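You operate a simulated robot arm through the tools that you are given. There is no shell and no other tool.

The job below is to be done with a simulated robot arm. You get a single attempt, and the scene is never put back.

## Task
Swap the board's bobbin with the fewest printed metres for the 60 m one.
Fine: the 60 m one stands on the bench top; board switch off before the swap and on again after; same seat; the one you take out goes on the bench top. Set down upright: what you pick out.

It is judged by the outcome, as a careful person would: the job done as asked, and still so three seconds after it is handed in. It fails if anything else is knocked over, pushed out of place, dropped, spilled or broken.

## Robot
A 7-joint arm with a two-finger parallel gripper, fixed in place. Base frame: the origin is at the foot of the arm, x ahead of it, y to its left, z up; the work surface is at about z = 0.728. Readings come in m, degrees, newtons and seconds.
Its first joint turns from -149.0 to 149.0 degrees. Payload 3.43 kg.
The tool frame sits at the grasp point between the pads (the TCP): z along the fingers, y along the line on which they close. The tips reach 0.03 m beyond it. The gripper opens to 0.094 m. The fingers are 0.028 m wide and 0.01 m thick; the gripper's body (0.05 by 0.096 m) begins 0.055 m behind the TCP.
Orientation is that of the tool frame in the base frame, as a unit quaternion [w, x, y, z]. With the fingers straight down and closing along the base's y, the tool's x points along the base's -x, its y along +y and its z along -z.

## Interface
- The arm moves only by the tool play_rows. Its arguments are lists of equal length, an entry for each row: "gripper": the opening, from 0 (shut) to 1 (fully open); "slide": the shift along the tool's x, y, z in units of 40 mm (1.0 is 40 mm), a list of three; "angular": the turn, a rotation vector about the tool's x, y, z in units of 6 degrees (1.0 is 6 degrees), a list of three. In form: {"gripper": [gripper, ...], "slide": [[x, y, z], ...], "angular": [[ax, ay, az], ...]}. A call has 1 to 20 rows; each row shifts and turns the commanded pose from where the row before left it, along the tool's axes as they then stand. A call with a number of a shift or a turn outside -1 to 1 is refused whole. Rows are played at 5 a second. More than 0.05 m and 8.6 degrees between two rows, or a gripper value outside its range, and nothing of the call is played. Where a pose cannot be reached the arm comes as near as it can. A force on the tool above 40 N (or 10 N above the force at the start of the call, whichever is more), or a blocked arm, ends the call early, and 0.2 s more pass. The fingers move at their own pace (about 0.045 m/s each) and stop on an object; they squeeze with about 38 N. The grip force told is the motor's: it shows also when the fingers shut on nothing. Time passes only in rows, and 0.2 s behind the last, so rows that do not move let the fingers close. The reply holds the time, the measured pose of the TCP, the force on the tool along the base axes, the opening and the grip force, in the units named above and with some noise, with the torque about the TCP (base axes, N m) and any sound that the robot's microphone picked up.
- Cameras (640 x 400 px; columns grow to the right, rows downward): "scene" is fixed at [0.4123, -0.498, 1.3094]; the picture's right is [1.00, -0.07, 0.00], its down [-0.02, -0.28, -0.96] and it looks along [0.07, 0.96, -0.28] (base axes); focal length 364 px, centre (320, 200). "wrist" rides on the gripper at [0.076, 0.014, -0.102] in the tool frame; the picture's right is [-0.18, 0.98, 0.00], its down [-0.75, -0.14, -0.64] and it looks along [-0.63, -0.12, 0.77] (tool axes); focal length 243 px, centre (320, 200).
- grab_frame(camera): a new picture of that camera. No time passes.
- locate(camera, pixels): there is no depth. For up to 12 entries [column, row, z] of the newest picture of that camera ("zoom" is the newest enlarged one), the place [x, y] in the base frame at which the ray of that pixel passes the height z, good to about 0.003 m, but the place of the scene camera against the robot may be out by one fixed shift of up to 0.018 m in any direction. No time passes.
- inspect(camera, box): a new picture of the part [left, top, right, bottom] of that camera's present view, enlarged. No time passes.
- finish_job(): hands the job in; it is judged then, once.

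Leave the gripper open and the arm clear of the work at the hand-in unless told otherwise.

The tools are called by a JSON object that holds its "name" and its "arguments". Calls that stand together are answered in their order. play_rows: Moves the arm, as the interface text tells. Its arguments: {"type":"object","properties":{"gripper":{"type":"array","items":{"type":"number"}},"slide":{"type":"array","items":{"type":"array","items":{"type":"number"}}},"angular":{"type":"array","items":{"type":"array","items":{"type":"number"}}}},"required":["gripper","slide","angular"]} The other tools are called the same way: grab_frame (camera) takes a picture; locate (camera, pixels) gives the place at which the rays of pixels pass given heights; inspect (camera, box) takes an enlarged picture of a part of a camera's view; finish_job () hands the job in.

At the start:

```text
t: 0.0
ee_pos: [0.1862, 0.7601, 1.0065]
ee_rot: [0.0, 0.0, 1.0, 0.0]
contact_force: [0.0, -0.6, -0.8]
ft_torque: [-0.01, -0.01, 0.02]
gripper_width: 0.0941
grasp_force: 0.0
```

scene: 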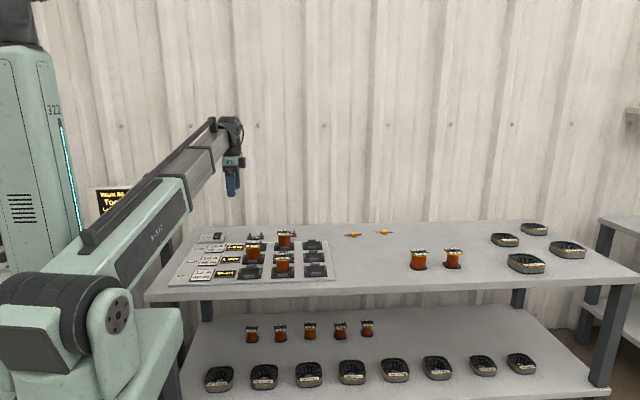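
wrist: 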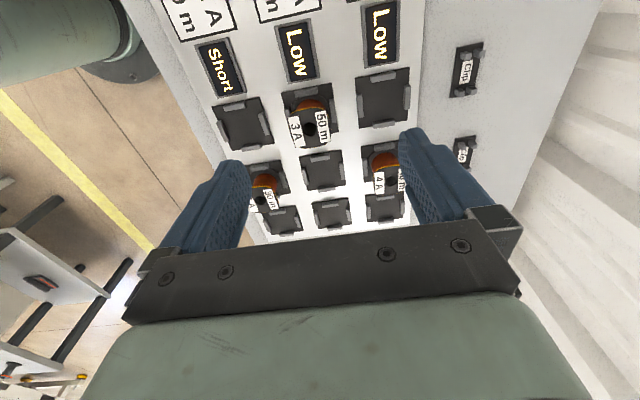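

I see a board with three bobbins on it, two bobbins on the bench top, and more on the lower shelf. I'll enlarge several parts to read the labels and find the switch.

{"name": "inspect", "arguments": {"camera": "scene", "box": [160, 220, 340, 300]}}

{"name": "inspect", "arguments": {"camera": "scene", "box": [390, 210, 600, 290]}}

{"name": "inspect", "arguments": {"camera": "wrist", "box": [160, 0, 520, 240]}}

{"name": "inspect", "arguments": {"camera": "scene", "box": [80, 170, 200, 250]}}

{"name": "inspect", "arguments": {"camera": "scene", "box": [320, 215, 420, 280]}}

{"name": "inspect", "arguments": {"camera": "scene", "box": [230, 300, 400, 400]}}

```text
3.56 times, centred on (250, 260) of scene
```

zoom: 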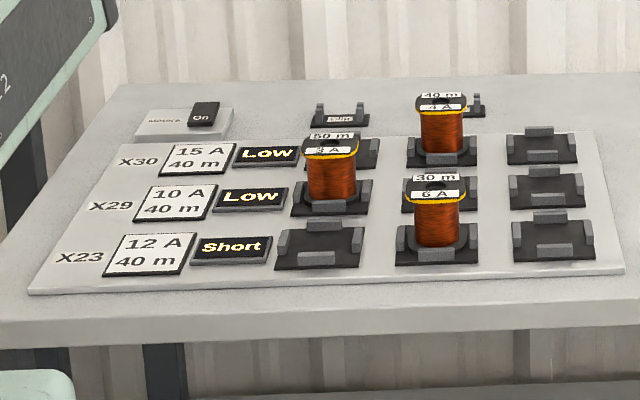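

```text
3.05 times, centred on (495, 250) of scene
```

zoom: 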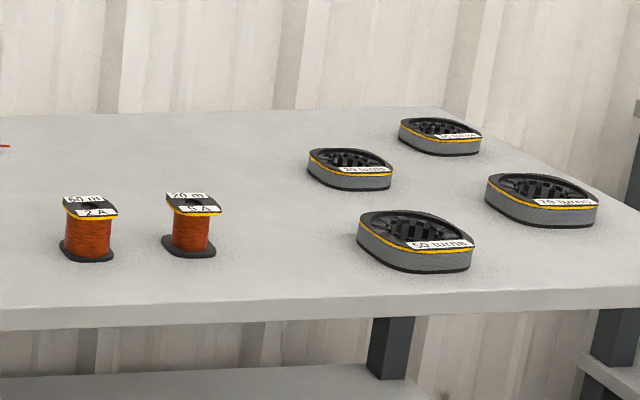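

```text
1.67 times, centred on (340, 120) of wrist
```

zoom: 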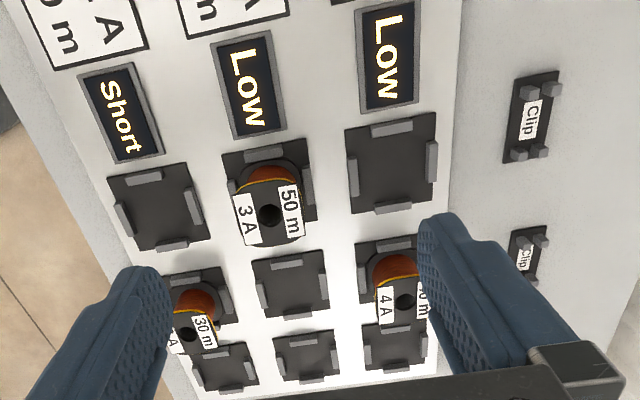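

```text
5.00 times, centred on (140, 210) of scene
```

zoom: 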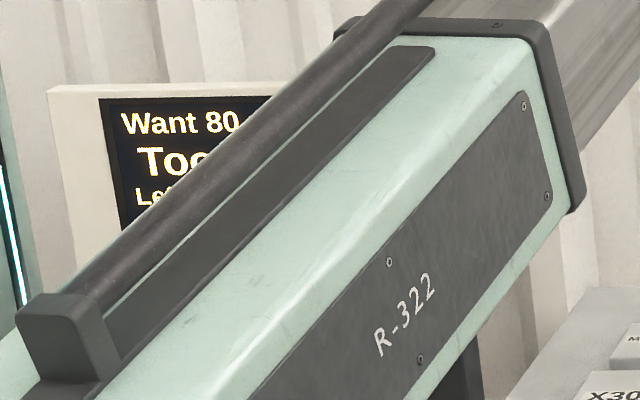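

```text
6.15 times, centred on (370, 248) of scene
```

zoom: 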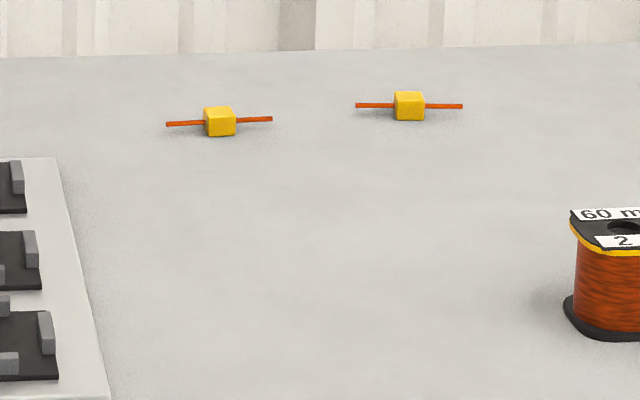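

```text
3.76 times, centred on (315, 350) of scene
```

zoom: 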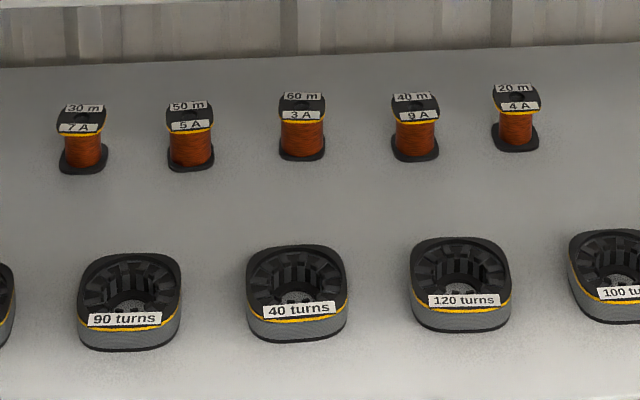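

The top-row bobbin's label and the switch text matter here, so I'll zoom in further on both, and on the two bench-top bobbins.

{"name": "inspect", "arguments": {"camera": "scene", "box": [265, 225, 305, 250]}}

{"name": "inspect", "arguments": {"camera": "scene", "box": [190, 225, 240, 256]}}

{"name": "inspect", "arguments": {"camera": "scene", "box": [405, 240, 469, 280]}}

{"name": "inspect", "arguments": {"camera": "scene", "box": [235, 230, 299, 270]}}

{"name": "inspect", "arguments": {"camera": "wrist", "box": [350, 140, 420, 200]}}

```text
16.00 times, centred on (285, 238) of scene
```

zoom: 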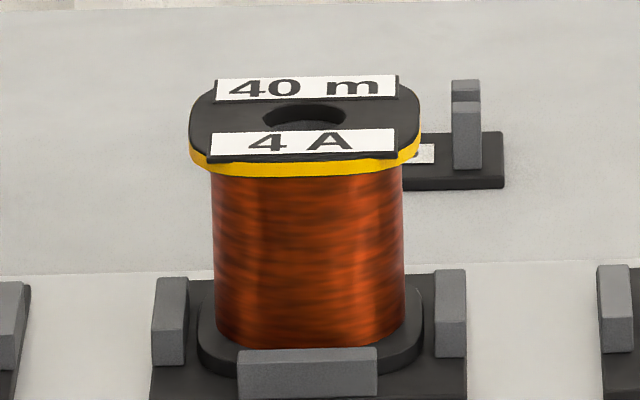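

```text
12.80 times, centred on (215, 240) of scene
```

zoom: 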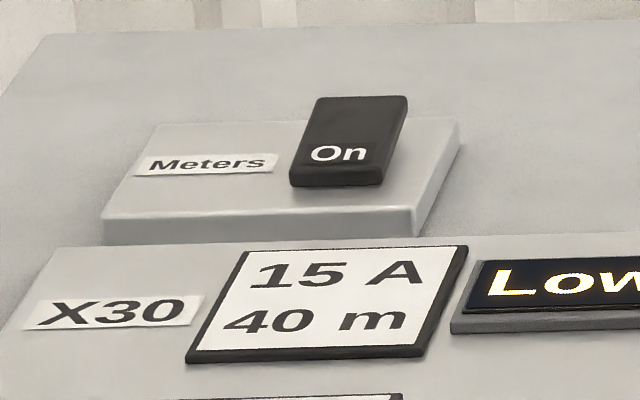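

```text
10.00 times, centred on (437, 260) of scene
```

zoom: 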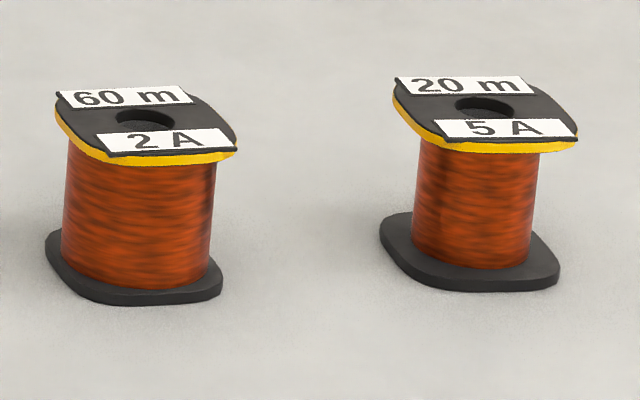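

```text
10.00 times, centred on (267, 250) of scene
```

zoom: 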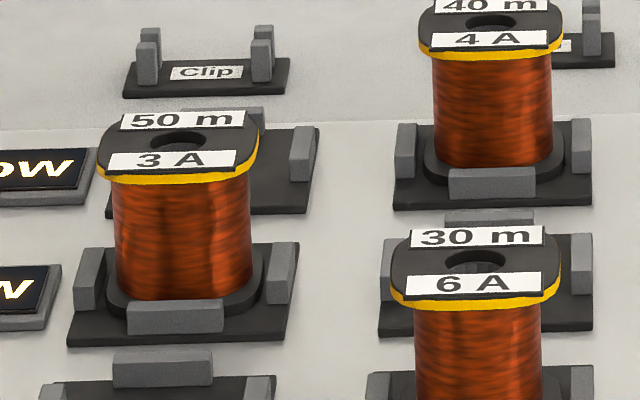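

```text
6.67 times, centred on (385, 170) of wrist
```

zoom: 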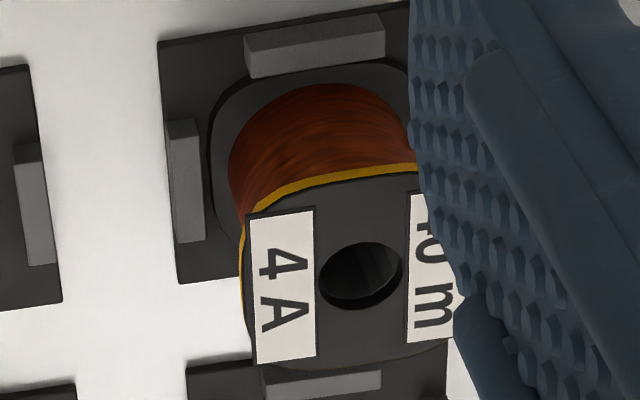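

The 30 m / 6 A bobbin (front row X23, middle seat, about (283,262)) has the fewest metres on the board. The replacement is the 60 m / 2 A at about (420,260). The switch is the "Meters" rocker at about (218,234). I'll locate these in both cameras.

{"name": "grab_frame", "arguments": {"camera": "scene"}}

{"name": "locate", "arguments": {"camera": "scene", "pixels": [[418, 271, 0.728], [453, 268, 0.728], [283, 277, 0.74], [250, 257, 0.74], [285, 246, 0.74], [218, 234, 0.745], [212, 239, 0.74], [170, 287, 0.728], [336, 279, 0.728], [325, 240, 0.728], [352, 235, 0.73], [292, 237, 0.73]]}}

{"name": "grab_frame", "arguments": {"camera": "wrist"}}

{"name": "locate", "arguments": {"camera": "wrist", "pixels": [[265, 182, 0.74], [310, 115, 0.74], [384, 160, 0.74], [267, 197, 0.79], [309, 128, 0.79], [322, 170, 0.735], [282, 220, 0.735], [332, 213, 0.735], [385, 206, 0.735], [242, 123, 0.735], [382, 97, 0.735], [466, 70, 0.73]]}}

```text
taken
```

scene: 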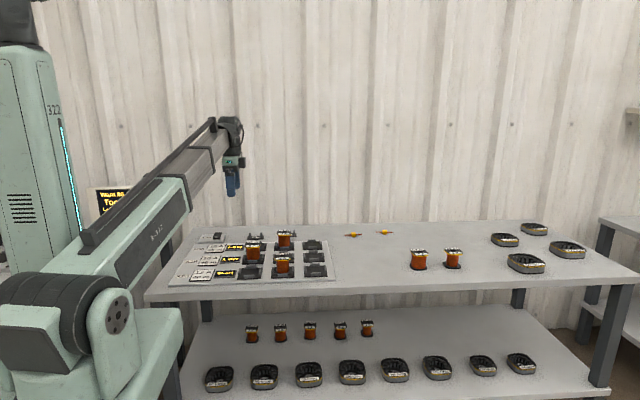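

```text
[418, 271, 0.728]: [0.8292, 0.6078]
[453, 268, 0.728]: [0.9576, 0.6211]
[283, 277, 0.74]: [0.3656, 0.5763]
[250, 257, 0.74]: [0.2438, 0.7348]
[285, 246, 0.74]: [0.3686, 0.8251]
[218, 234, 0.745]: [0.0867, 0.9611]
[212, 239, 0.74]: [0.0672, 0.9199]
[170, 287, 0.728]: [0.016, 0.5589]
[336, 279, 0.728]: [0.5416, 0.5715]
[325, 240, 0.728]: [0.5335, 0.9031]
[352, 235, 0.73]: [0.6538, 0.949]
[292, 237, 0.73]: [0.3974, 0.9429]
```

```text
taken
```

wrist: 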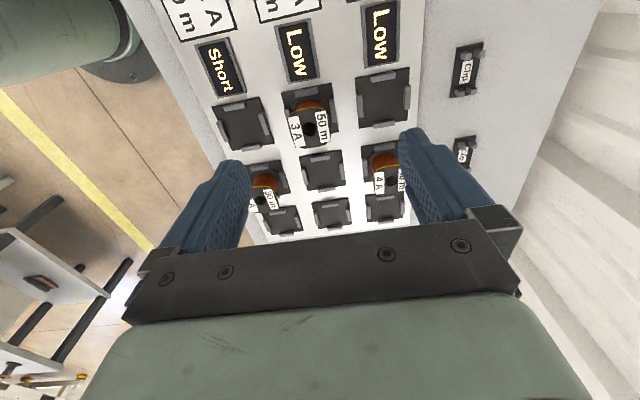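

```text
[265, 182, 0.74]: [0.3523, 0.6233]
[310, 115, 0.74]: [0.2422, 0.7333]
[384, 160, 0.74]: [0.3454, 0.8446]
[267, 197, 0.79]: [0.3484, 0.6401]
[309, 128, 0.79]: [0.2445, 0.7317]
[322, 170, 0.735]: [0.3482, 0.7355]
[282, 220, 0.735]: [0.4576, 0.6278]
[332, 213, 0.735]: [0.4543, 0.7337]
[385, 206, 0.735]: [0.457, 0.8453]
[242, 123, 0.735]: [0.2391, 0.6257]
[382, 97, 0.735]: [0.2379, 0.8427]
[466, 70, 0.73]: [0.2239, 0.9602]
```

Seats form a grid with pitch about 0.108 m: x ≈ 0.24/0.348/0.456, y ≈ 0.627/0.735/0.843. The target seat is at about (0.35, 0.627). The 60 m bobbin is at about (0.83, 0.62), a bit past the tool-down reach, so I'll need a tilted tool there. First I move towards the Meters switch, about (0.08, 0.95), staying high, to look at it with the wrist camera.

{"name": "play_rows", "arguments": {"gripper": [1, 1, 1, 1, 1, 1, 1], "slide": [[0.85, 0.4, 0.1], [0.85, 0.4, 0.1], [0.85, 0.4, 0.1], [0.85, 0.4, 0.1], [0.85, 0.4, 0.1], [0.85, 0.4, 0.1], [0, 0, 0]], "angular": [[0, 0, 0], [0, 0, 0], [0, 0, 0], [0, 0, 0], [0, 0, 0], [0, 0, 0], [0, 0, 0]]}}

{"name": "grab_frame", "arguments": {"camera": "wrist"}}

{"name": "grab_frame", "arguments": {"camera": "scene"}}

```text
t: 1.6
ee_pos: [-0.019, 0.8569, 0.9846]
ee_rot: [-0.001, 0.0, 1.0, 0.0]
contact_force: [1.0, 0.1, 0.2]
ft_torque: [0.03, 0.02, -0.04]
gripper_width: 0.0939
grasp_force: 0.1
```

```text
taken
```

wrist: 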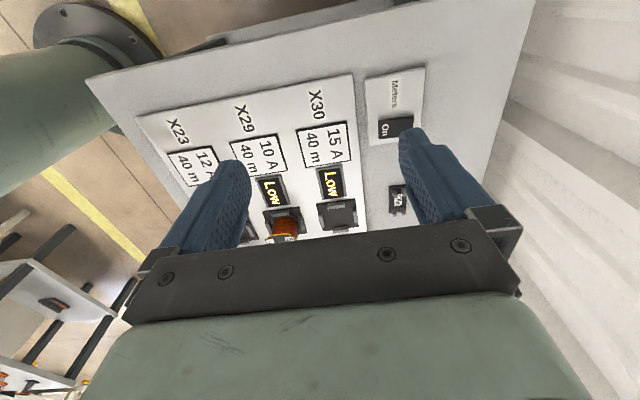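

```text
taken
```

scene: 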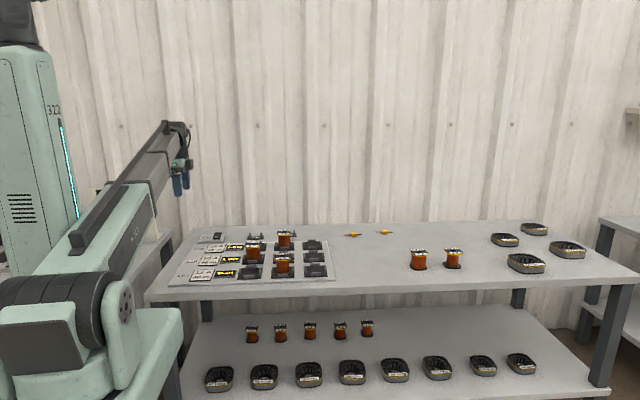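

The switch is visible at about (394,115). I'll zoom in on it and take its position.

{"name": "inspect", "arguments": {"camera": "wrist", "box": [360, 60, 440, 150]}}

{"name": "locate", "arguments": {"camera": "wrist", "pixels": [[380, 119, 0.75], [382, 137, 0.75], [412, 118, 0.75], [411, 131, 0.75], [395, 128, 0.755], [366, 78, 0.74], [425, 66, 0.74], [370, 149, 0.74], [394, 92, 0.74], [338, 215, 0.735]]}}

{"name": "inspect", "arguments": {"camera": "scene", "box": [190, 225, 240, 256]}}

```text
4.44 times, centred on (400, 105) of wrist
```

zoom: 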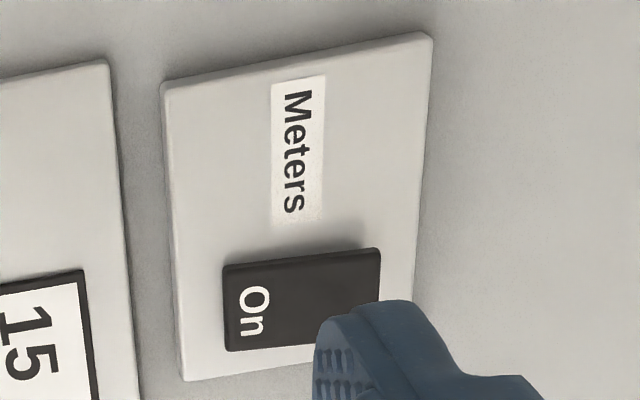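

```text
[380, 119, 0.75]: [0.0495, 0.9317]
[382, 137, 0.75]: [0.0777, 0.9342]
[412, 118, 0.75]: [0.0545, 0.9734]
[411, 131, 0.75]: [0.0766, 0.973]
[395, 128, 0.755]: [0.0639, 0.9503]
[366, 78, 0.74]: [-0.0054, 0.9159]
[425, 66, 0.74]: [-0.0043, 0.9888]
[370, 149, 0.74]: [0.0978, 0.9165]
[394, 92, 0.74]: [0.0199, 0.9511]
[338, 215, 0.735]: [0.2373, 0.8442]
```

```text
12.80 times, centred on (215, 240) of scene
```

zoom: 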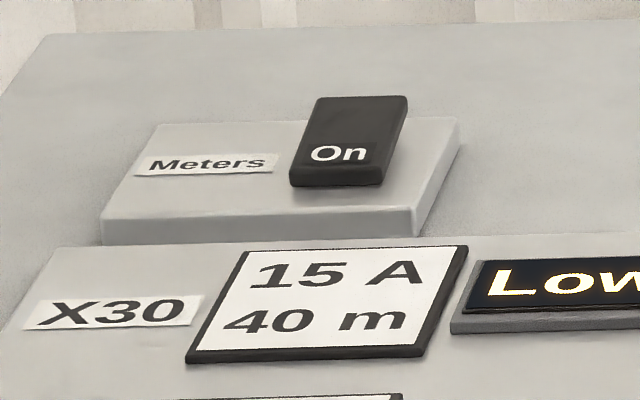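

The "On" end (near, y≈0.935) of the rocker is down and the far end (y≈0.972) stands up. So I'd press the far end to switch off. I close the fingers and move above the far end at about (0.064, 0.968), staying clear at first.

{"name": "play_rows", "arguments": {"gripper": [0, 0, 0, 0, 0, 0, 0], "slide": [[-0.415, 0.556, 0.4], [-0.415, 0.556, 0.4], [-0.415, 0.556, 0.4], [-0.415, 0.556, 0.4], [-0.415, 0.556, 0.4], [0, 0, 0.5], [0, 0, 0]], "angular": [[0, 0, 0], [0, 0, 0], [0, 0, 0], [0, 0, 0], [0, 0, 0], [0, 0, 0], [0, 0, 0]]}}

{"name": "grab_frame", "arguments": {"camera": "wrist"}}

{"name": "inspect", "arguments": {"camera": "scene", "box": [180, 190, 260, 250]}}

```text
t: 3.2
ee_pos: [0.0643, 0.9691, 0.8819]
ee_rot: [0.0, 0.0, 1.0, 0.0]
contact_force: [-0.6, 0.2, -0.4]
ft_torque: [0.0, 0.02, 0.01]
gripper_width: 0.0001
grasp_force: 32.8
```

```text
taken
```

wrist: 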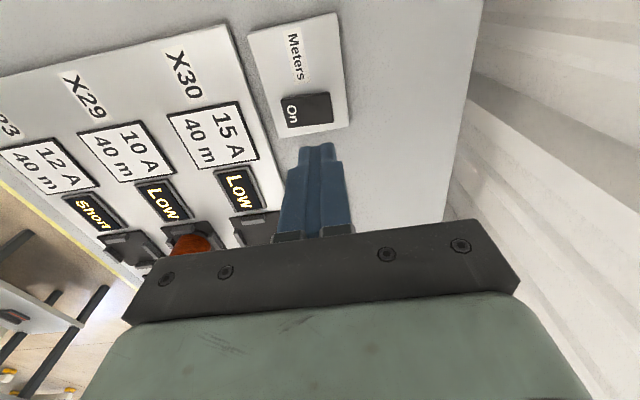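

```text
6.67 times, centred on (220, 220) of scene
```

zoom: 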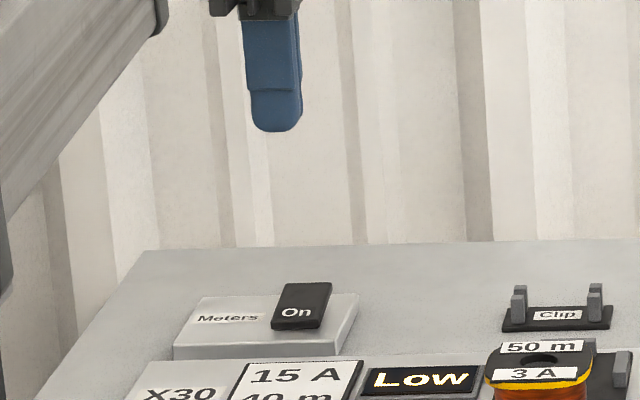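

I relocate the rocker corners from this closer view before pressing: corners at about (282,98), (329,93), (332,123) and (287,127).

{"name": "inspect", "arguments": {"camera": "wrist", "box": [260, 60, 360, 160]}}

{"name": "locate", "arguments": {"camera": "wrist", "pixels": [[282, 98, 0.75], [329, 93, 0.76], [332, 123, 0.76], [287, 127, 0.745], [306, 111, 0.755]]}}

```text
4.00 times, centred on (310, 110) of wrist
```

zoom: 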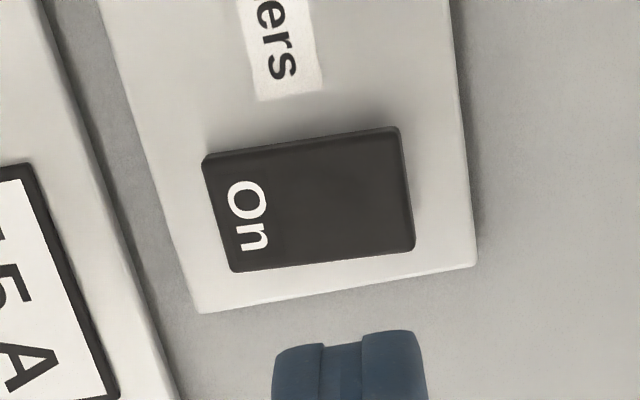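

```text
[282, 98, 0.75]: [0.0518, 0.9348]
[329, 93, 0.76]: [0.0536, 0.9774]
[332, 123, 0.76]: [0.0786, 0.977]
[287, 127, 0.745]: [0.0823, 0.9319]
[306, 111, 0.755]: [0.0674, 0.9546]
```

Rocker centre is about (0.066, 0.955). I come down over the far end slowly, in small steps near contact.

{"name": "play_rows", "arguments": {"gripper": [0, 0, 0, 0, 0, 0, 0, 0, 0, 0], "slide": [[-0.05, 0.05, 0.6], [0, 0, 0.6], [0, 0, 0.6], [0, 0, 0.2], [0, 0, 0.1], [0, 0, 0.1], [0, 0, 0.1], [0, 0, 0.1], [0, 0, 0], [0, 0, 0]], "angular": [[0, 0, 0], [0, 0, 0], [0, 0, 0], [0, 0, 0], [0, 0, 0], [0, 0, 0], [0, 0, 0], [0, 0, 0], [0, 0, 0], [0, 0, 0]]}}

{"name": "inspect", "arguments": {"camera": "scene", "box": [180, 200, 260, 250]}}

```text
t: 5.4
ee_pos: [0.0671, 0.9684, 0.7859]
ee_rot: [0.0, 0.0, 1.0, 0.0]
contact_force: [-0.7, 0.8, 0.8]
ft_torque: [-0.01, 0.01, -0.05]
gripper_width: 0.0
grasp_force: 32.6
```

```text
8.00 times, centred on (220, 225) of scene
```

zoom: 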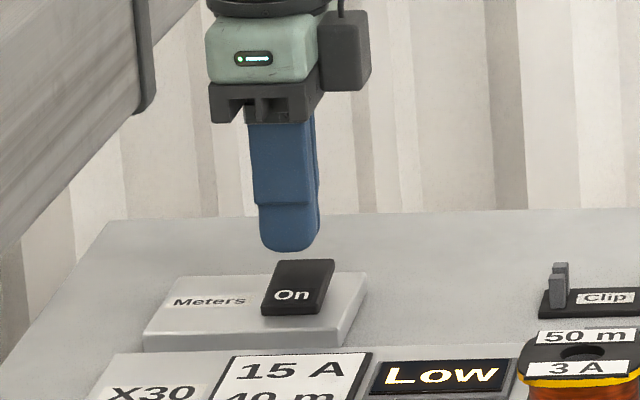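

Not touching yet; the fingertips are just above the rocker. I continue down in 2–3 mm steps.

{"name": "play_rows", "arguments": {"gripper": [0, 0, 0, 0, 0, 0, 0], "slide": [[0, 0.05, 0.06], [0, 0, 0.06], [0, 0, 0.06], [0, 0, 0.06], [0, 0, 0.06], [0, 0, 0], [0, 0, 0]], "angular": [[0, 0, 0], [0, 0, 0], [0, 0, 0], [0, 0, 0], [0, 0, 0], [0, 0, 0], [0, 0, 0]]}}

{"name": "inspect", "arguments": {"camera": "scene", "box": [180, 200, 260, 250]}}

```text
t: 7.0
ee_pos: [0.0647, 0.9706, 0.7742]
ee_rot: [0.0, 0.0, 1.0, -0.001]
contact_force: [-0.1, 1.2, 0.8]
ft_torque: [0.04, -0.03, 0.02]
gripper_width: 0.0002
grasp_force: 33.1
```

```text
8.00 times, centred on (220, 225) of scene
```

zoom: 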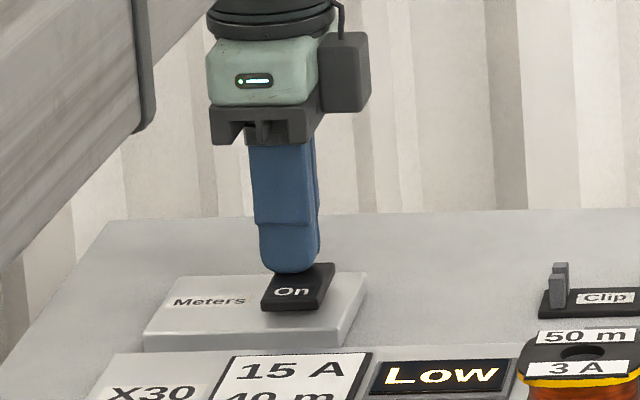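

The rocker is starting to tip under the tip (force still small, about 1 N). I press further.

{"name": "play_rows", "arguments": {"gripper": [0, 0, 0, 0, 0, 0], "slide": [[0, 0, 0.06], [0, 0, 0.06], [0, 0, 0.06], [0, 0, 0.06], [0, 0, 0], [0, 0, 0]], "angular": [[0, 0, 0], [0, 0, 0], [0, 0, 0], [0, 0, 0], [0, 0, 0], [0, 0, 0]]}}

{"name": "inspect", "arguments": {"camera": "scene", "box": [180, 200, 260, 250]}}

```text
t: 7.9
ee_pos: [0.0657, 0.9696, 0.7721]
ee_rot: [-0.001, -0.001, 1.0, 0.001]
contact_force: [-0.5, -5.4, 13.0]
ft_torque: [-0.28, -0.01, -0.02]
gripper_width: 0.0
grasp_force: 32.8
stopped in row 4: the force on the tool passed its limit at 44 N (the readings are from after the stop); the commanded pose is now the measured one
```

```text
8.00 times, centred on (220, 225) of scene
```

zoom: 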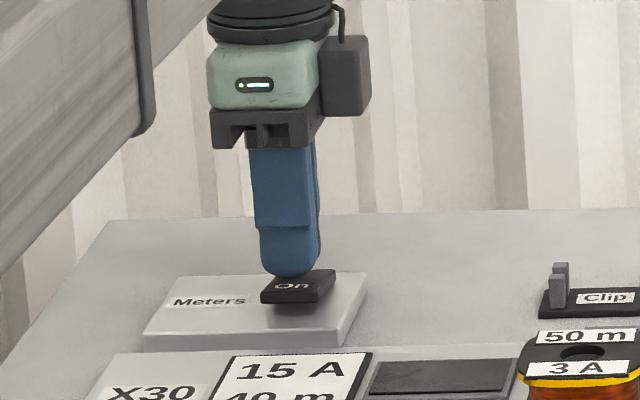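

The meter displays went dark, so the board is off. I rise straight up, then travel high to above the 30 m bobbin at about (0.35, 0.627), opening the gripper.

{"name": "play_rows", "arguments": {"gripper": [0, 0, 0, 0, 0, 1, 1, 1, 1, 1, 1, 1, 1, 1, 1, 1], "slide": [[0, 0, -0.5], [0, 0, -1], [0, 0, -1], [0, 0, -1], [0, 0, -0.7], [-0.71, -0.857, 0], [-0.71, -0.857, 0], [-0.71, -0.857, 0], [-0.71, -0.857, 0], [-0.71, -0.857, 0], [-0.71, -0.857, 0], [-0.71, -0.857, 0], [-0.71, -0.857, 0], [-0.71, -0.857, 0], [-0.71, -0.857, 0], [0, 0, 0]], "angular": [[0, 0, 0], [0, 0, 0], [0, 0, 0], [0, 0, 0], [0, 0, 0], [0, 0, 0], [0, 0, 0], [0, 0, 0], [0, 0, 0], [0, 0, 0], [0, 0, 0], [0, 0, 0], [0, 0, 0], [0, 0, 0], [0, 0, 0], [0, 0, 0]]}}

{"name": "grab_frame", "arguments": {"camera": "wrist"}}

{"name": "inspect", "arguments": {"camera": "scene", "box": [160, 200, 340, 300]}}

```text
t: 11.3
ee_pos: [0.3497, 0.628, 0.9373]
ee_rot: [0.001, -0.001, 1.0, 0.0]
contact_force: [-1.0, -0.9, -0.7]
ft_torque: [0.04, 0.01, 0.0]
gripper_width: 0.0941
grasp_force: 0.0
```

```text
taken
```

wrist: 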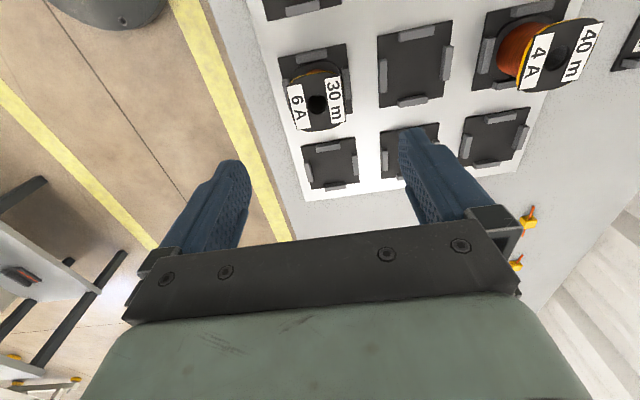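

```text
3.56 times, centred on (250, 250) of scene
```

zoom: 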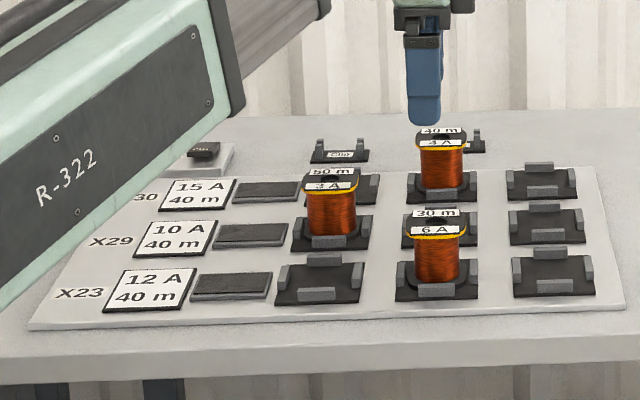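

All displays are dark. I zoom in on the 30 m bobbin in the wrist view, around (318,98), to measure its flange and seat.

{"name": "inspect", "arguments": {"camera": "wrist", "box": [260, 30, 380, 150]}}

{"name": "locate", "arguments": {"camera": "wrist", "pixels": [[317, 103, 0.79], [317, 103, 0.8], [317, 103, 0.78], [410, 67, 0.735], [331, 162, 0.735], [497, 132, 0.735]]}}

```text
3.33 times, centred on (320, 90) of wrist
```

zoom: 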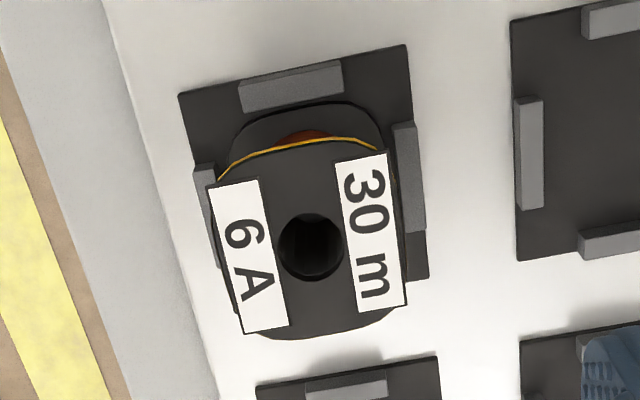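

```text
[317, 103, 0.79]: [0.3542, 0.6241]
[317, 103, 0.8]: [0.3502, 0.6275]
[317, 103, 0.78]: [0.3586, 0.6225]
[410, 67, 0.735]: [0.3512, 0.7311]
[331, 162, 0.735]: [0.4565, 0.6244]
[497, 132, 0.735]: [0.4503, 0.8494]
```

I measure the flange edges from the zoomed picture at a top height of about 0.80, and prong heights too.

{"name": "locate", "arguments": {"camera": "zoom", "pixels": [[228, 262, 0.8], [398, 228, 0.8], [292, 142, 0.8], [326, 338, 0.8], [311, 246, 0.8], [180, 93, 0.735], [406, 45, 0.735], [428, 277, 0.735], [403, 124, 0.75], [422, 230, 0.75], [214, 188, 0.8], [388, 152, 0.8]]}}

{"name": "inspect", "arguments": {"camera": "scene", "box": [260, 245, 310, 285]}}

```text
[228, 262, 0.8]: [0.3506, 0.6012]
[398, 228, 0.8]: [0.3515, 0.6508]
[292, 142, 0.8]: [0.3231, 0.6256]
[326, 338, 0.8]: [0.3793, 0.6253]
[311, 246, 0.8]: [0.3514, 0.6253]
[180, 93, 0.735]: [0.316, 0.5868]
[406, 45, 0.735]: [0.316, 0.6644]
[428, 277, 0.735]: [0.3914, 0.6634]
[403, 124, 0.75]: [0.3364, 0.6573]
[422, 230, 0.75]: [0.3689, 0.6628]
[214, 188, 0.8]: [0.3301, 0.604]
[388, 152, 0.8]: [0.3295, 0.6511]
```

```text
10.00 times, centred on (285, 265) of scene
```

zoom: 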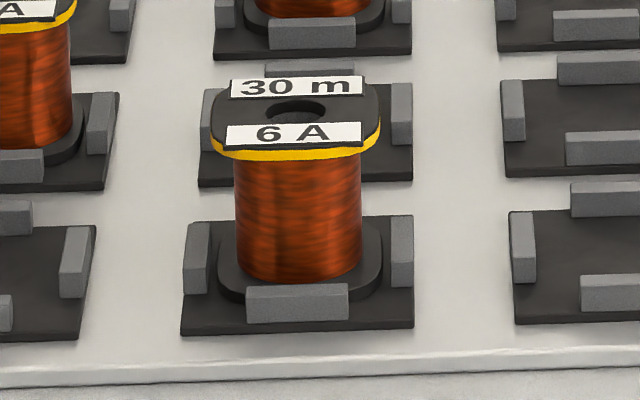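

Flange is about 0.05 × 0.055 m, centred at (0.351, 0.6255), top at about 0.80. Prongs top out at about 0.755. I descend to TCP z ≈ 0.792 so the tips stay above the prongs, then close on the top flange.

{"name": "play_rows", "arguments": {"gripper": [1, 1, 1, 1, 1, 1, 1], "slide": [[-0.04, -0.06, 0.8], [0, 0, 0.8], [0, 0, 0.8], [0, 0, 0.6], [0, 0, 0.4], [0, 0, 0.2], [0, 0, 0]], "angular": [[0, 0, 0], [0, 0, 0], [0, 0, 0], [0, 0, 0], [0, 0, 0], [0, 0, 0], [0, 0, 0]]}}

{"name": "grab_frame", "arguments": {"camera": "wrist"}}

{"name": "inspect", "arguments": {"camera": "scene", "box": [250, 220, 330, 285]}}

```text
t: 12.9
ee_pos: [0.3525, 0.6249, 0.7938]
ee_rot: [0.0, 0.0, 1.0, 0.001]
contact_force: [0.3, -0.6, 0.4]
ft_torque: [0.0, 0.02, 0.02]
gripper_width: 0.094
grasp_force: 0.1
```

```text
taken
```

wrist: 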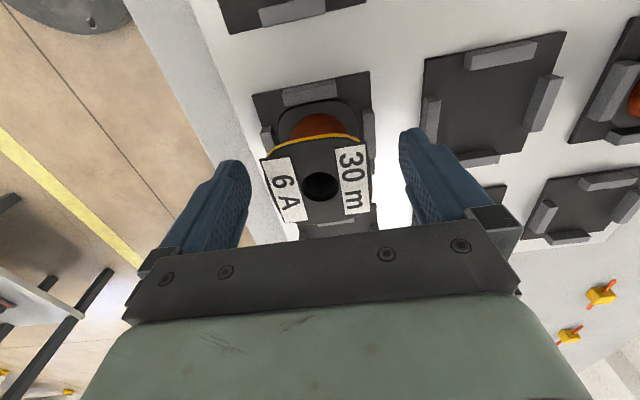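

```text
6.15 times, centred on (290, 252) of scene
```

zoom: 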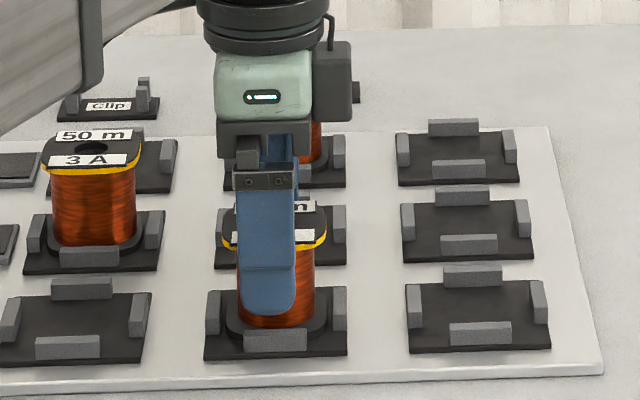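

The bobbin hole at (321,187) is right at the TCP projection (320,188), so I'm well centred. Closing.

{"name": "play_rows", "arguments": {"gripper": [0.4, 0.4, 0.4, 0.4, 0.4, 0.4, 0.4, 0.4], "slide": [[0, 0, 0], [0, 0, 0], [0, 0, 0], [0, 0, 0], [0, 0, 0], [0, 0, 0], [0, 0, 0], [0, 0, 0]], "angular": [[0, 0, 0], [0, 0, 0], [0, 0, 0], [0, 0, 0], [0, 0, 0], [0, 0, 0], [0, 0, 0], [0, 0, 0]]}}

{"name": "inspect", "arguments": {"camera": "scene", "box": [250, 220, 330, 285]}}

```text
t: 14.6
ee_pos: [0.3531, 0.6267, 0.7949]
ee_rot: [0.0, -0.001, 1.0, 0.002]
contact_force: [-2.7, -2.1, 10.6]
ft_torque: [-0.25, 0.0, -0.06]
gripper_width: 0.0558
grasp_force: 38.0
stopped in row 8: the force on the tool passed its limit at 41 N (the readings are from after the stop); the commanded pose is now the measured one
```

```text
6.15 times, centred on (290, 252) of scene
```

zoom: 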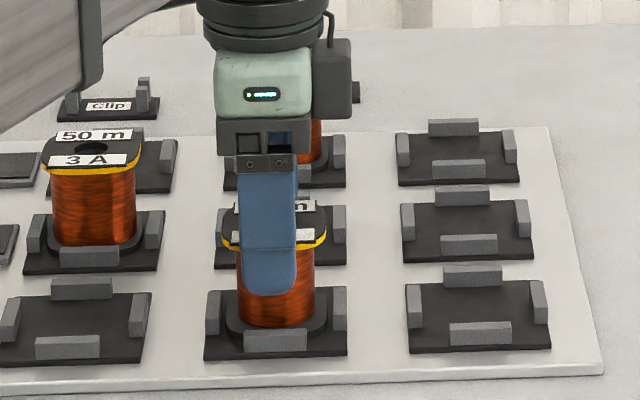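

Gripped: opening is 0.0558 m and grip force 38 N. I keep the grip and lift slowly straight up.

{"name": "play_rows", "arguments": {"gripper": [0.3, 0.3, 0.3, 0.3, 0.3, 0.3], "slide": [[0, 0, 0], [0, 0, -0.1], [0, 0, -0.15], [0, 0, -0.2], [0, 0, -0.3], [0, 0, 0]], "angular": [[0, 0, 0], [0, 0, 0], [0, 0, 0], [0, 0, 0], [0, 0, 0], [0, 0, 0]]}}

{"name": "inspect", "arguments": {"camera": "scene", "box": [250, 220, 330, 285]}}

{"name": "grab_frame", "arguments": {"camera": "wrist"}}

```text
t: 16.0
ee_pos: [0.3535, 0.6253, 0.8243]
ee_rot: [-0.001, 0.0, 1.0, 0.002]
contact_force: [0.2, 0.7, -0.6]
ft_torque: [-0.02, -0.04, 0.02]
gripper_width: 0.0281
grasp_force: 0.1
```

```text
6.15 times, centred on (290, 252) of scene
```

zoom: 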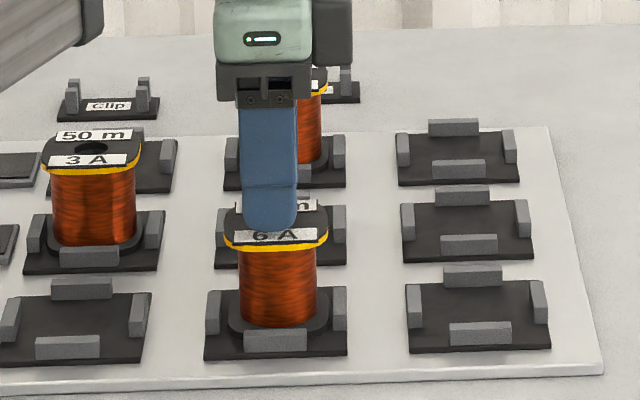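

```text
taken
```

wrist: 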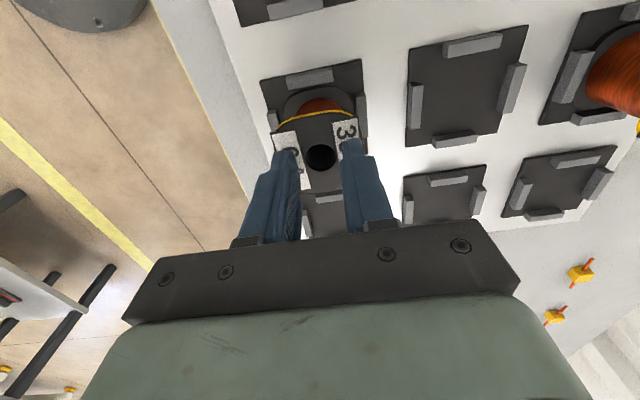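

The fingers slid off the top of the flange; the bobbin is still seated and upright. I need to know the heights better, so I'll measure the flange and prong heights from the scene picture.

{"name": "inspect", "arguments": {"camera": "scene", "box": [405, 245, 437, 275]}}

{"name": "inspect", "arguments": {"camera": "scene", "box": [267, 250, 303, 282]}}

{"name": "inspect", "arguments": {"camera": "wrist", "box": [240, 40, 400, 160]}}

```text
13.33 times, centred on (421, 260) of scene
```

zoom: 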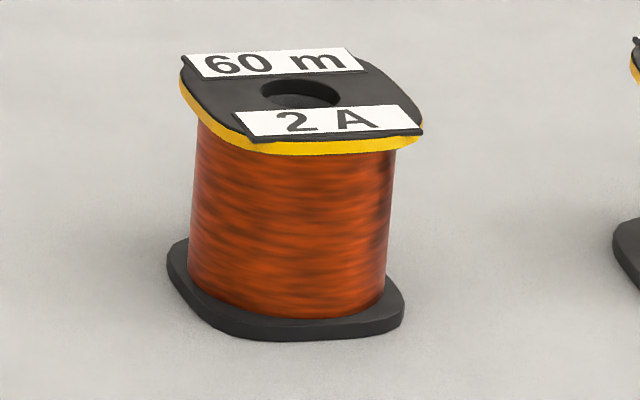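

```text
12.50 times, centred on (285, 266) of scene
```

zoom: 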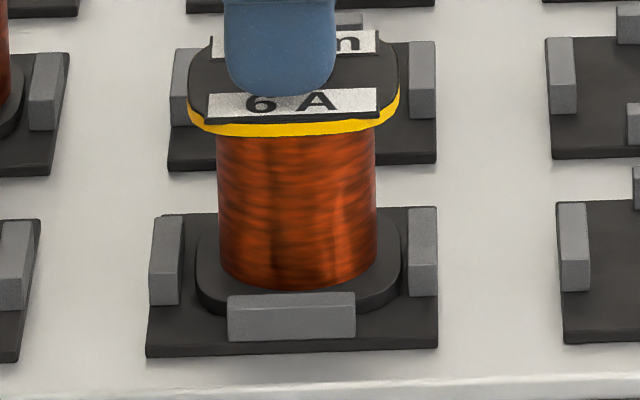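

```text
3.33 times, centred on (320, 100) of wrist
```

zoom: 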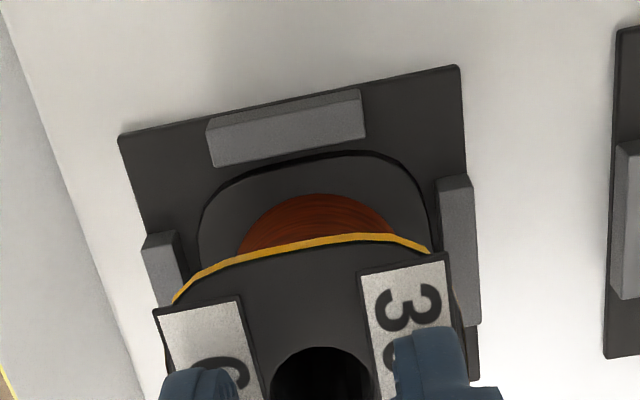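

Bobbin height comes out near 0.053 m, so its top is at about 0.789 in the seat, and the prongs top out near 0.746. My earlier grip was rather high. I'll rise slightly, open fully, then descend to TCP z ≈ 0.780 (tips 0.750) for a deeper grip.

{"name": "play_rows", "arguments": {"gripper": [0.3, 1, 1, 1, 1, 1, 1, 1, 1], "slide": [[0, 0, -0.25], [0, 0.02, 0], [0, 0, 0], [0, 0, 0], [0, 0, 0.5], [0, 0, 0.5], [0, 0, 0.25], [0, 0, 0.1], [0, 0, 0]], "angular": [[0, 0, 0], [0, 0, 0], [0, 0, 0], [0, 0, 0], [0, 0, 0], [0, 0, 0], [0, 0, 0], [0, 0, 0], [0, 0, 0]]}}

{"name": "inspect", "arguments": {"camera": "scene", "box": [260, 240, 310, 285]}}

{"name": "grab_frame", "arguments": {"camera": "wrist"}}

```text
t: 18.0
ee_pos: [0.353, 0.6256, 0.7778]
ee_rot: [0.001, 0.0, 1.0, 0.003]
contact_force: [0.6, 0.1, 0.5]
ft_torque: [-0.01, -0.01, -0.01]
gripper_width: 0.0937
grasp_force: 0.0
```

```text
8.89 times, centred on (285, 262) of scene
```

zoom: 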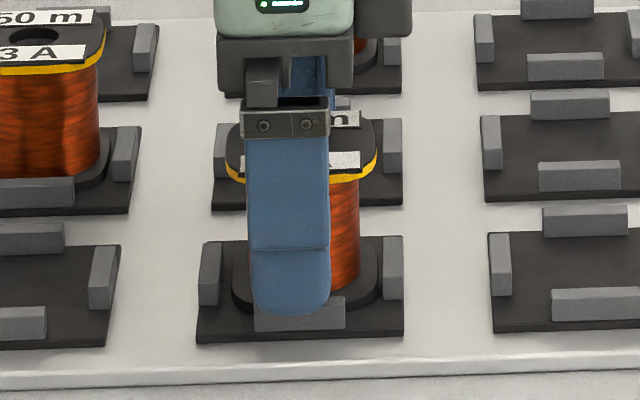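

```text
taken
```

wrist: 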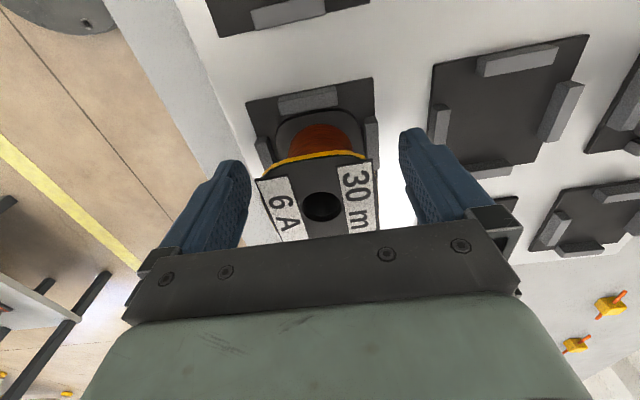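

Tips are beside the bobbin just above the prongs. The hole suggests a +1 mm correction in y and about +1.5 mm in x, and I raise 2 mm. Then I close.

{"name": "play_rows", "arguments": {"gripper": [1, 0.5, 0.5, 0.5], "slide": [[-0.04, 0.025, -0.05], [0, 0, 0], [0, 0, 0], [0, 0, 0]], "angular": [[0, 0, 0], [0, 0, 0], [0, 0, 0], [0, 0, 0]]}}

{"name": "inspect", "arguments": {"camera": "scene", "box": [260, 240, 310, 285]}}

{"name": "inspect", "arguments": {"camera": "wrist", "box": [200, 60, 440, 260]}}

```text
t: 19.0
ee_pos: [0.3551, 0.6265, 0.7811]
ee_rot: [0.0, 0.0, 1.0, 0.001]
contact_force: [0.1, -1.3, 1.4]
ft_torque: [-0.03, -0.01, 0.01]
gripper_width: 0.0594
grasp_force: 32.2
```

```text
8.89 times, centred on (285, 262) of scene
```

zoom: 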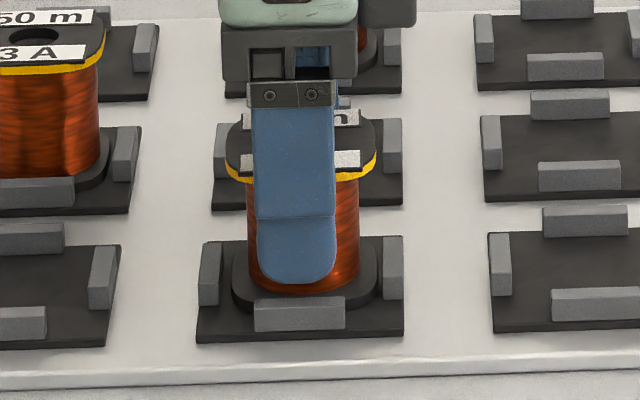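

```text
2.00 times, centred on (320, 160) of wrist
```

zoom: 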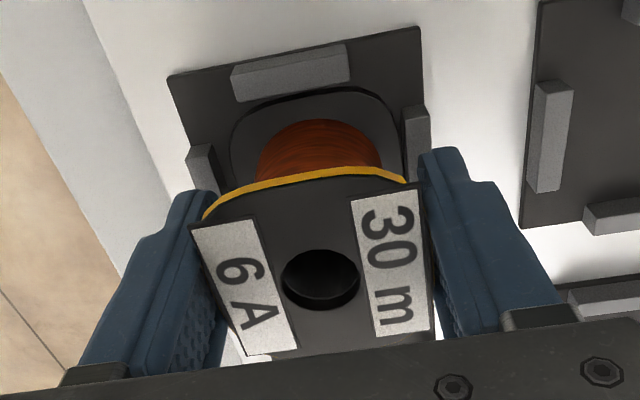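

Contact at 0.059 m, force building. I let the squeeze settle a couple of rows, then lift in small steps.

{"name": "play_rows", "arguments": {"gripper": [0.4, 0.4], "slide": [[0, 0, 0], [0, 0, 0]], "angular": [[0, 0, 0], [0, 0, 0]]}}

{"name": "inspect", "arguments": {"camera": "wrist", "box": [200, 60, 440, 260]}}

{"name": "inspect", "arguments": {"camera": "scene", "box": [260, 240, 310, 285]}}

```text
t: 19.6
ee_pos: [0.3549, 0.6276, 0.7802]
ee_rot: [0.0, 0.0, 1.0, 0.002]
contact_force: [-0.5, -1.7, 0.9]
ft_torque: [-0.07, -0.01, 0.02]
gripper_width: 0.0591
grasp_force: 37.6
```

```text
2.00 times, centred on (320, 160) of wrist
```

zoom: 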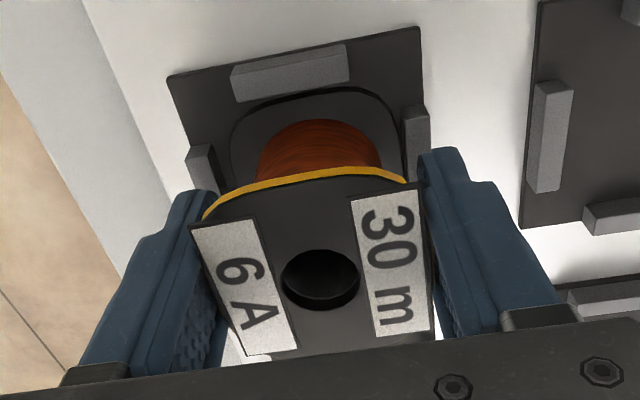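

```text
8.89 times, centred on (285, 262) of scene
```

zoom: 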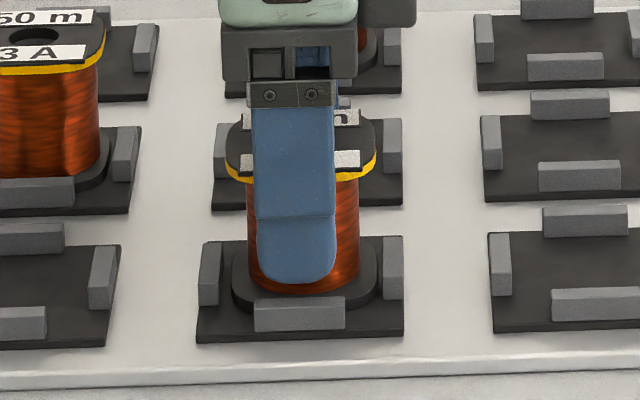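

Stable grip at 0.059 m and 37.6 N with little side force. I lift in small steps.

{"name": "play_rows", "arguments": {"gripper": [0.4, 0.4, 0.4, 0.4], "slide": [[0, 0, -0.05], [0, 0, -0.08], [0, 0, -0.1], [0, 0, 0]], "angular": [[0, 0, 0], [0, 0, 0], [0, 0, 0], [0, 0, 0]]}}

{"name": "inspect", "arguments": {"camera": "scene", "box": [260, 240, 310, 285]}}

```text
t: 20.6
ee_pos: [0.3541, 0.6281, 0.7906]
ee_rot: [0.001, 0.0, 1.0, 0.002]
contact_force: [-0.1, 0.1, -1.9]
ft_torque: [0.0, -0.01, -0.03]
gripper_width: 0.059
grasp_force: 38.0
```

```text
8.89 times, centred on (285, 262) of scene
```

zoom: 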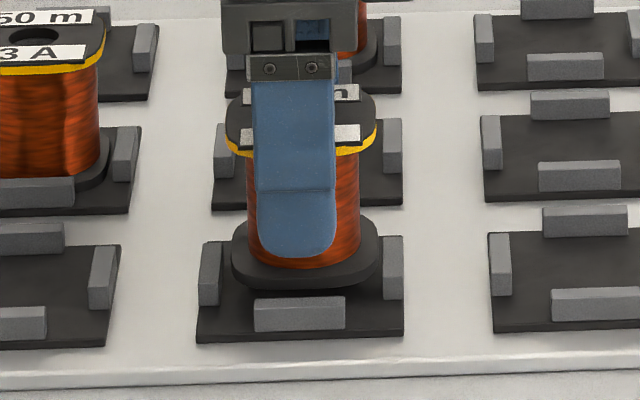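

It lifts cleanly out of the seat. I raise it to about z 0.90 and carry it to a free bench spot around (0.62, 0.72), east of the board.

{"name": "play_rows", "arguments": {"gripper": [0.4, 0.4, 0.4, 0.4, 0.4, 0.4, 0.4, 0.4, 0.4, 0.4, 0.4, 0.4, 0.4, 0.4], "slide": [[0, 0, -0.5], [0, 0, -0.8], [0, 0, -0.8], [0, 0, -0.6], [-0.4, 0.14, 0], [-0.8, 0.28, 0], [-0.8, 0.28, 0], [-0.8, 0.28, 0], [-0.8, 0.28, 0], [-0.8, 0.28, 0], [-0.8, 0.28, 0], [-0.8, 0.28, 0], [-0.6, 0.2, 0], [0, 0, 0]], "angular": [[0, 0, 0], [0, 0, 0], [0, 0, 0], [0, 0, 0], [0, 0, 0], [0, 0, 0], [0, 0, 0], [0, 0, 0], [0, 0, 0], [0, 0, 0], [0, 0, 0], [0, 0, 0], [0, 0, 0], [0, 0, 0]]}}

{"name": "grab_frame", "arguments": {"camera": "scene"}}

{"name": "grab_frame", "arguments": {"camera": "wrist"}}

```text
t: 23.6
ee_pos: [0.6183, 0.7192, 0.8999]
ee_rot: [0.001, -0.001, 1.0, 0.002]
contact_force: [0.1, 1.4, -2.5]
ft_torque: [0.02, 0.01, 0.04]
gripper_width: 0.059
grasp_force: 37.7
```

```text
taken
```

scene: 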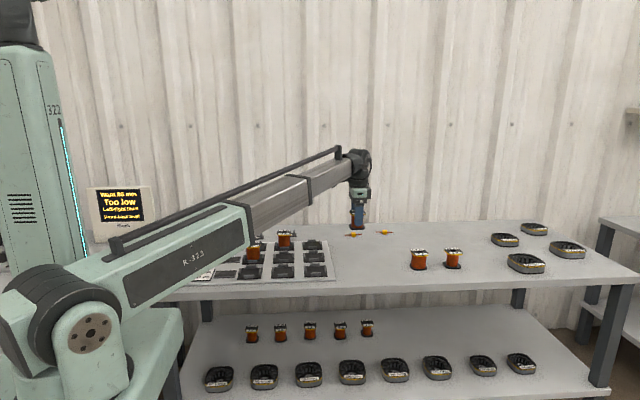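

```text
taken
```

wrist: 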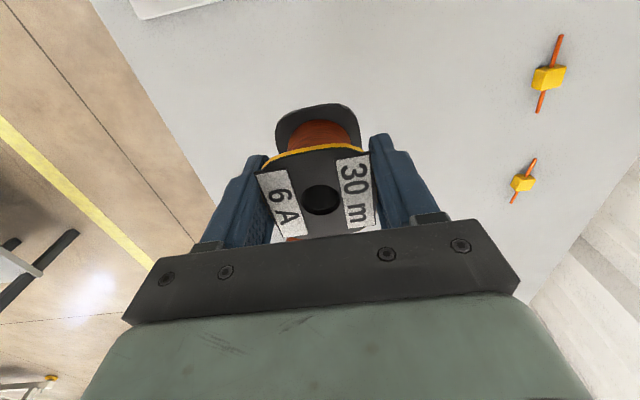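

The bench spot below is free. I lower to just above the bench, then in tiny steps until it touches.

{"name": "play_rows", "arguments": {"gripper": [0.4, 0.4, 0.4, 0.4, 0.4, 0.4], "slide": [[0, 0, 0.7], [0, 0, 0.8], [0, 0, 0.7], [0, 0, 0.5], [0, 0, 0.3], [0, 0, 0]], "angular": [[0, 0, 0], [0, 0, 0], [0, 0, 0], [0, 0, 0], [0, 0, 0], [0, 0, 0]]}}

{"name": "inspect", "arguments": {"camera": "scene", "box": [320, 210, 400, 270]}}

{"name": "inspect", "arguments": {"camera": "scene", "box": [80, 180, 160, 240]}}

```text
t: 25.0
ee_pos: [0.6183, 0.7194, 0.7795]
ee_rot: [0.0, 0.0, 1.0, 0.002]
contact_force: [1.1, -1.0, -2.1]
ft_torque: [-0.02, -0.01, -0.02]
gripper_width: 0.0591
grasp_force: 37.9
```

```text
6.67 times, centred on (360, 240) of scene
```

zoom: 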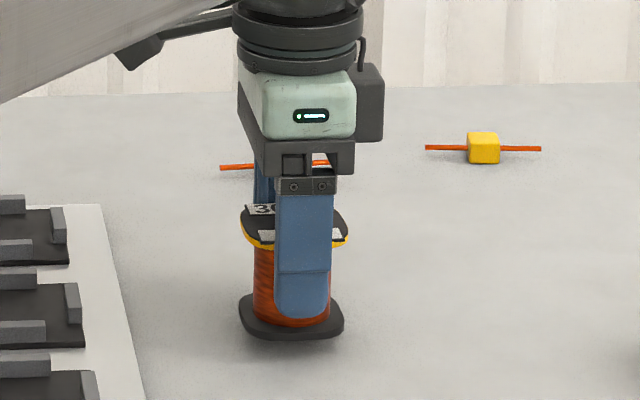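

```text
6.67 times, centred on (120, 210) of scene
```

zoom: 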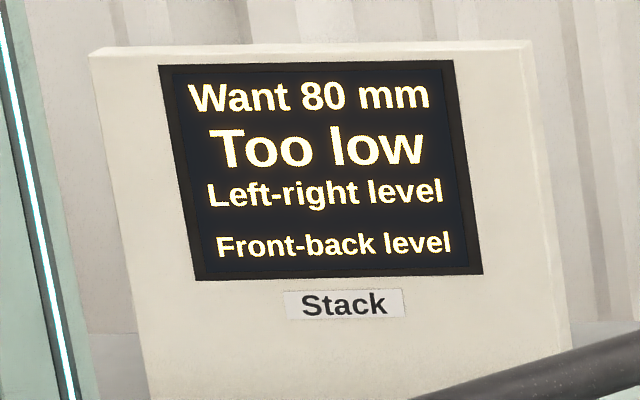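

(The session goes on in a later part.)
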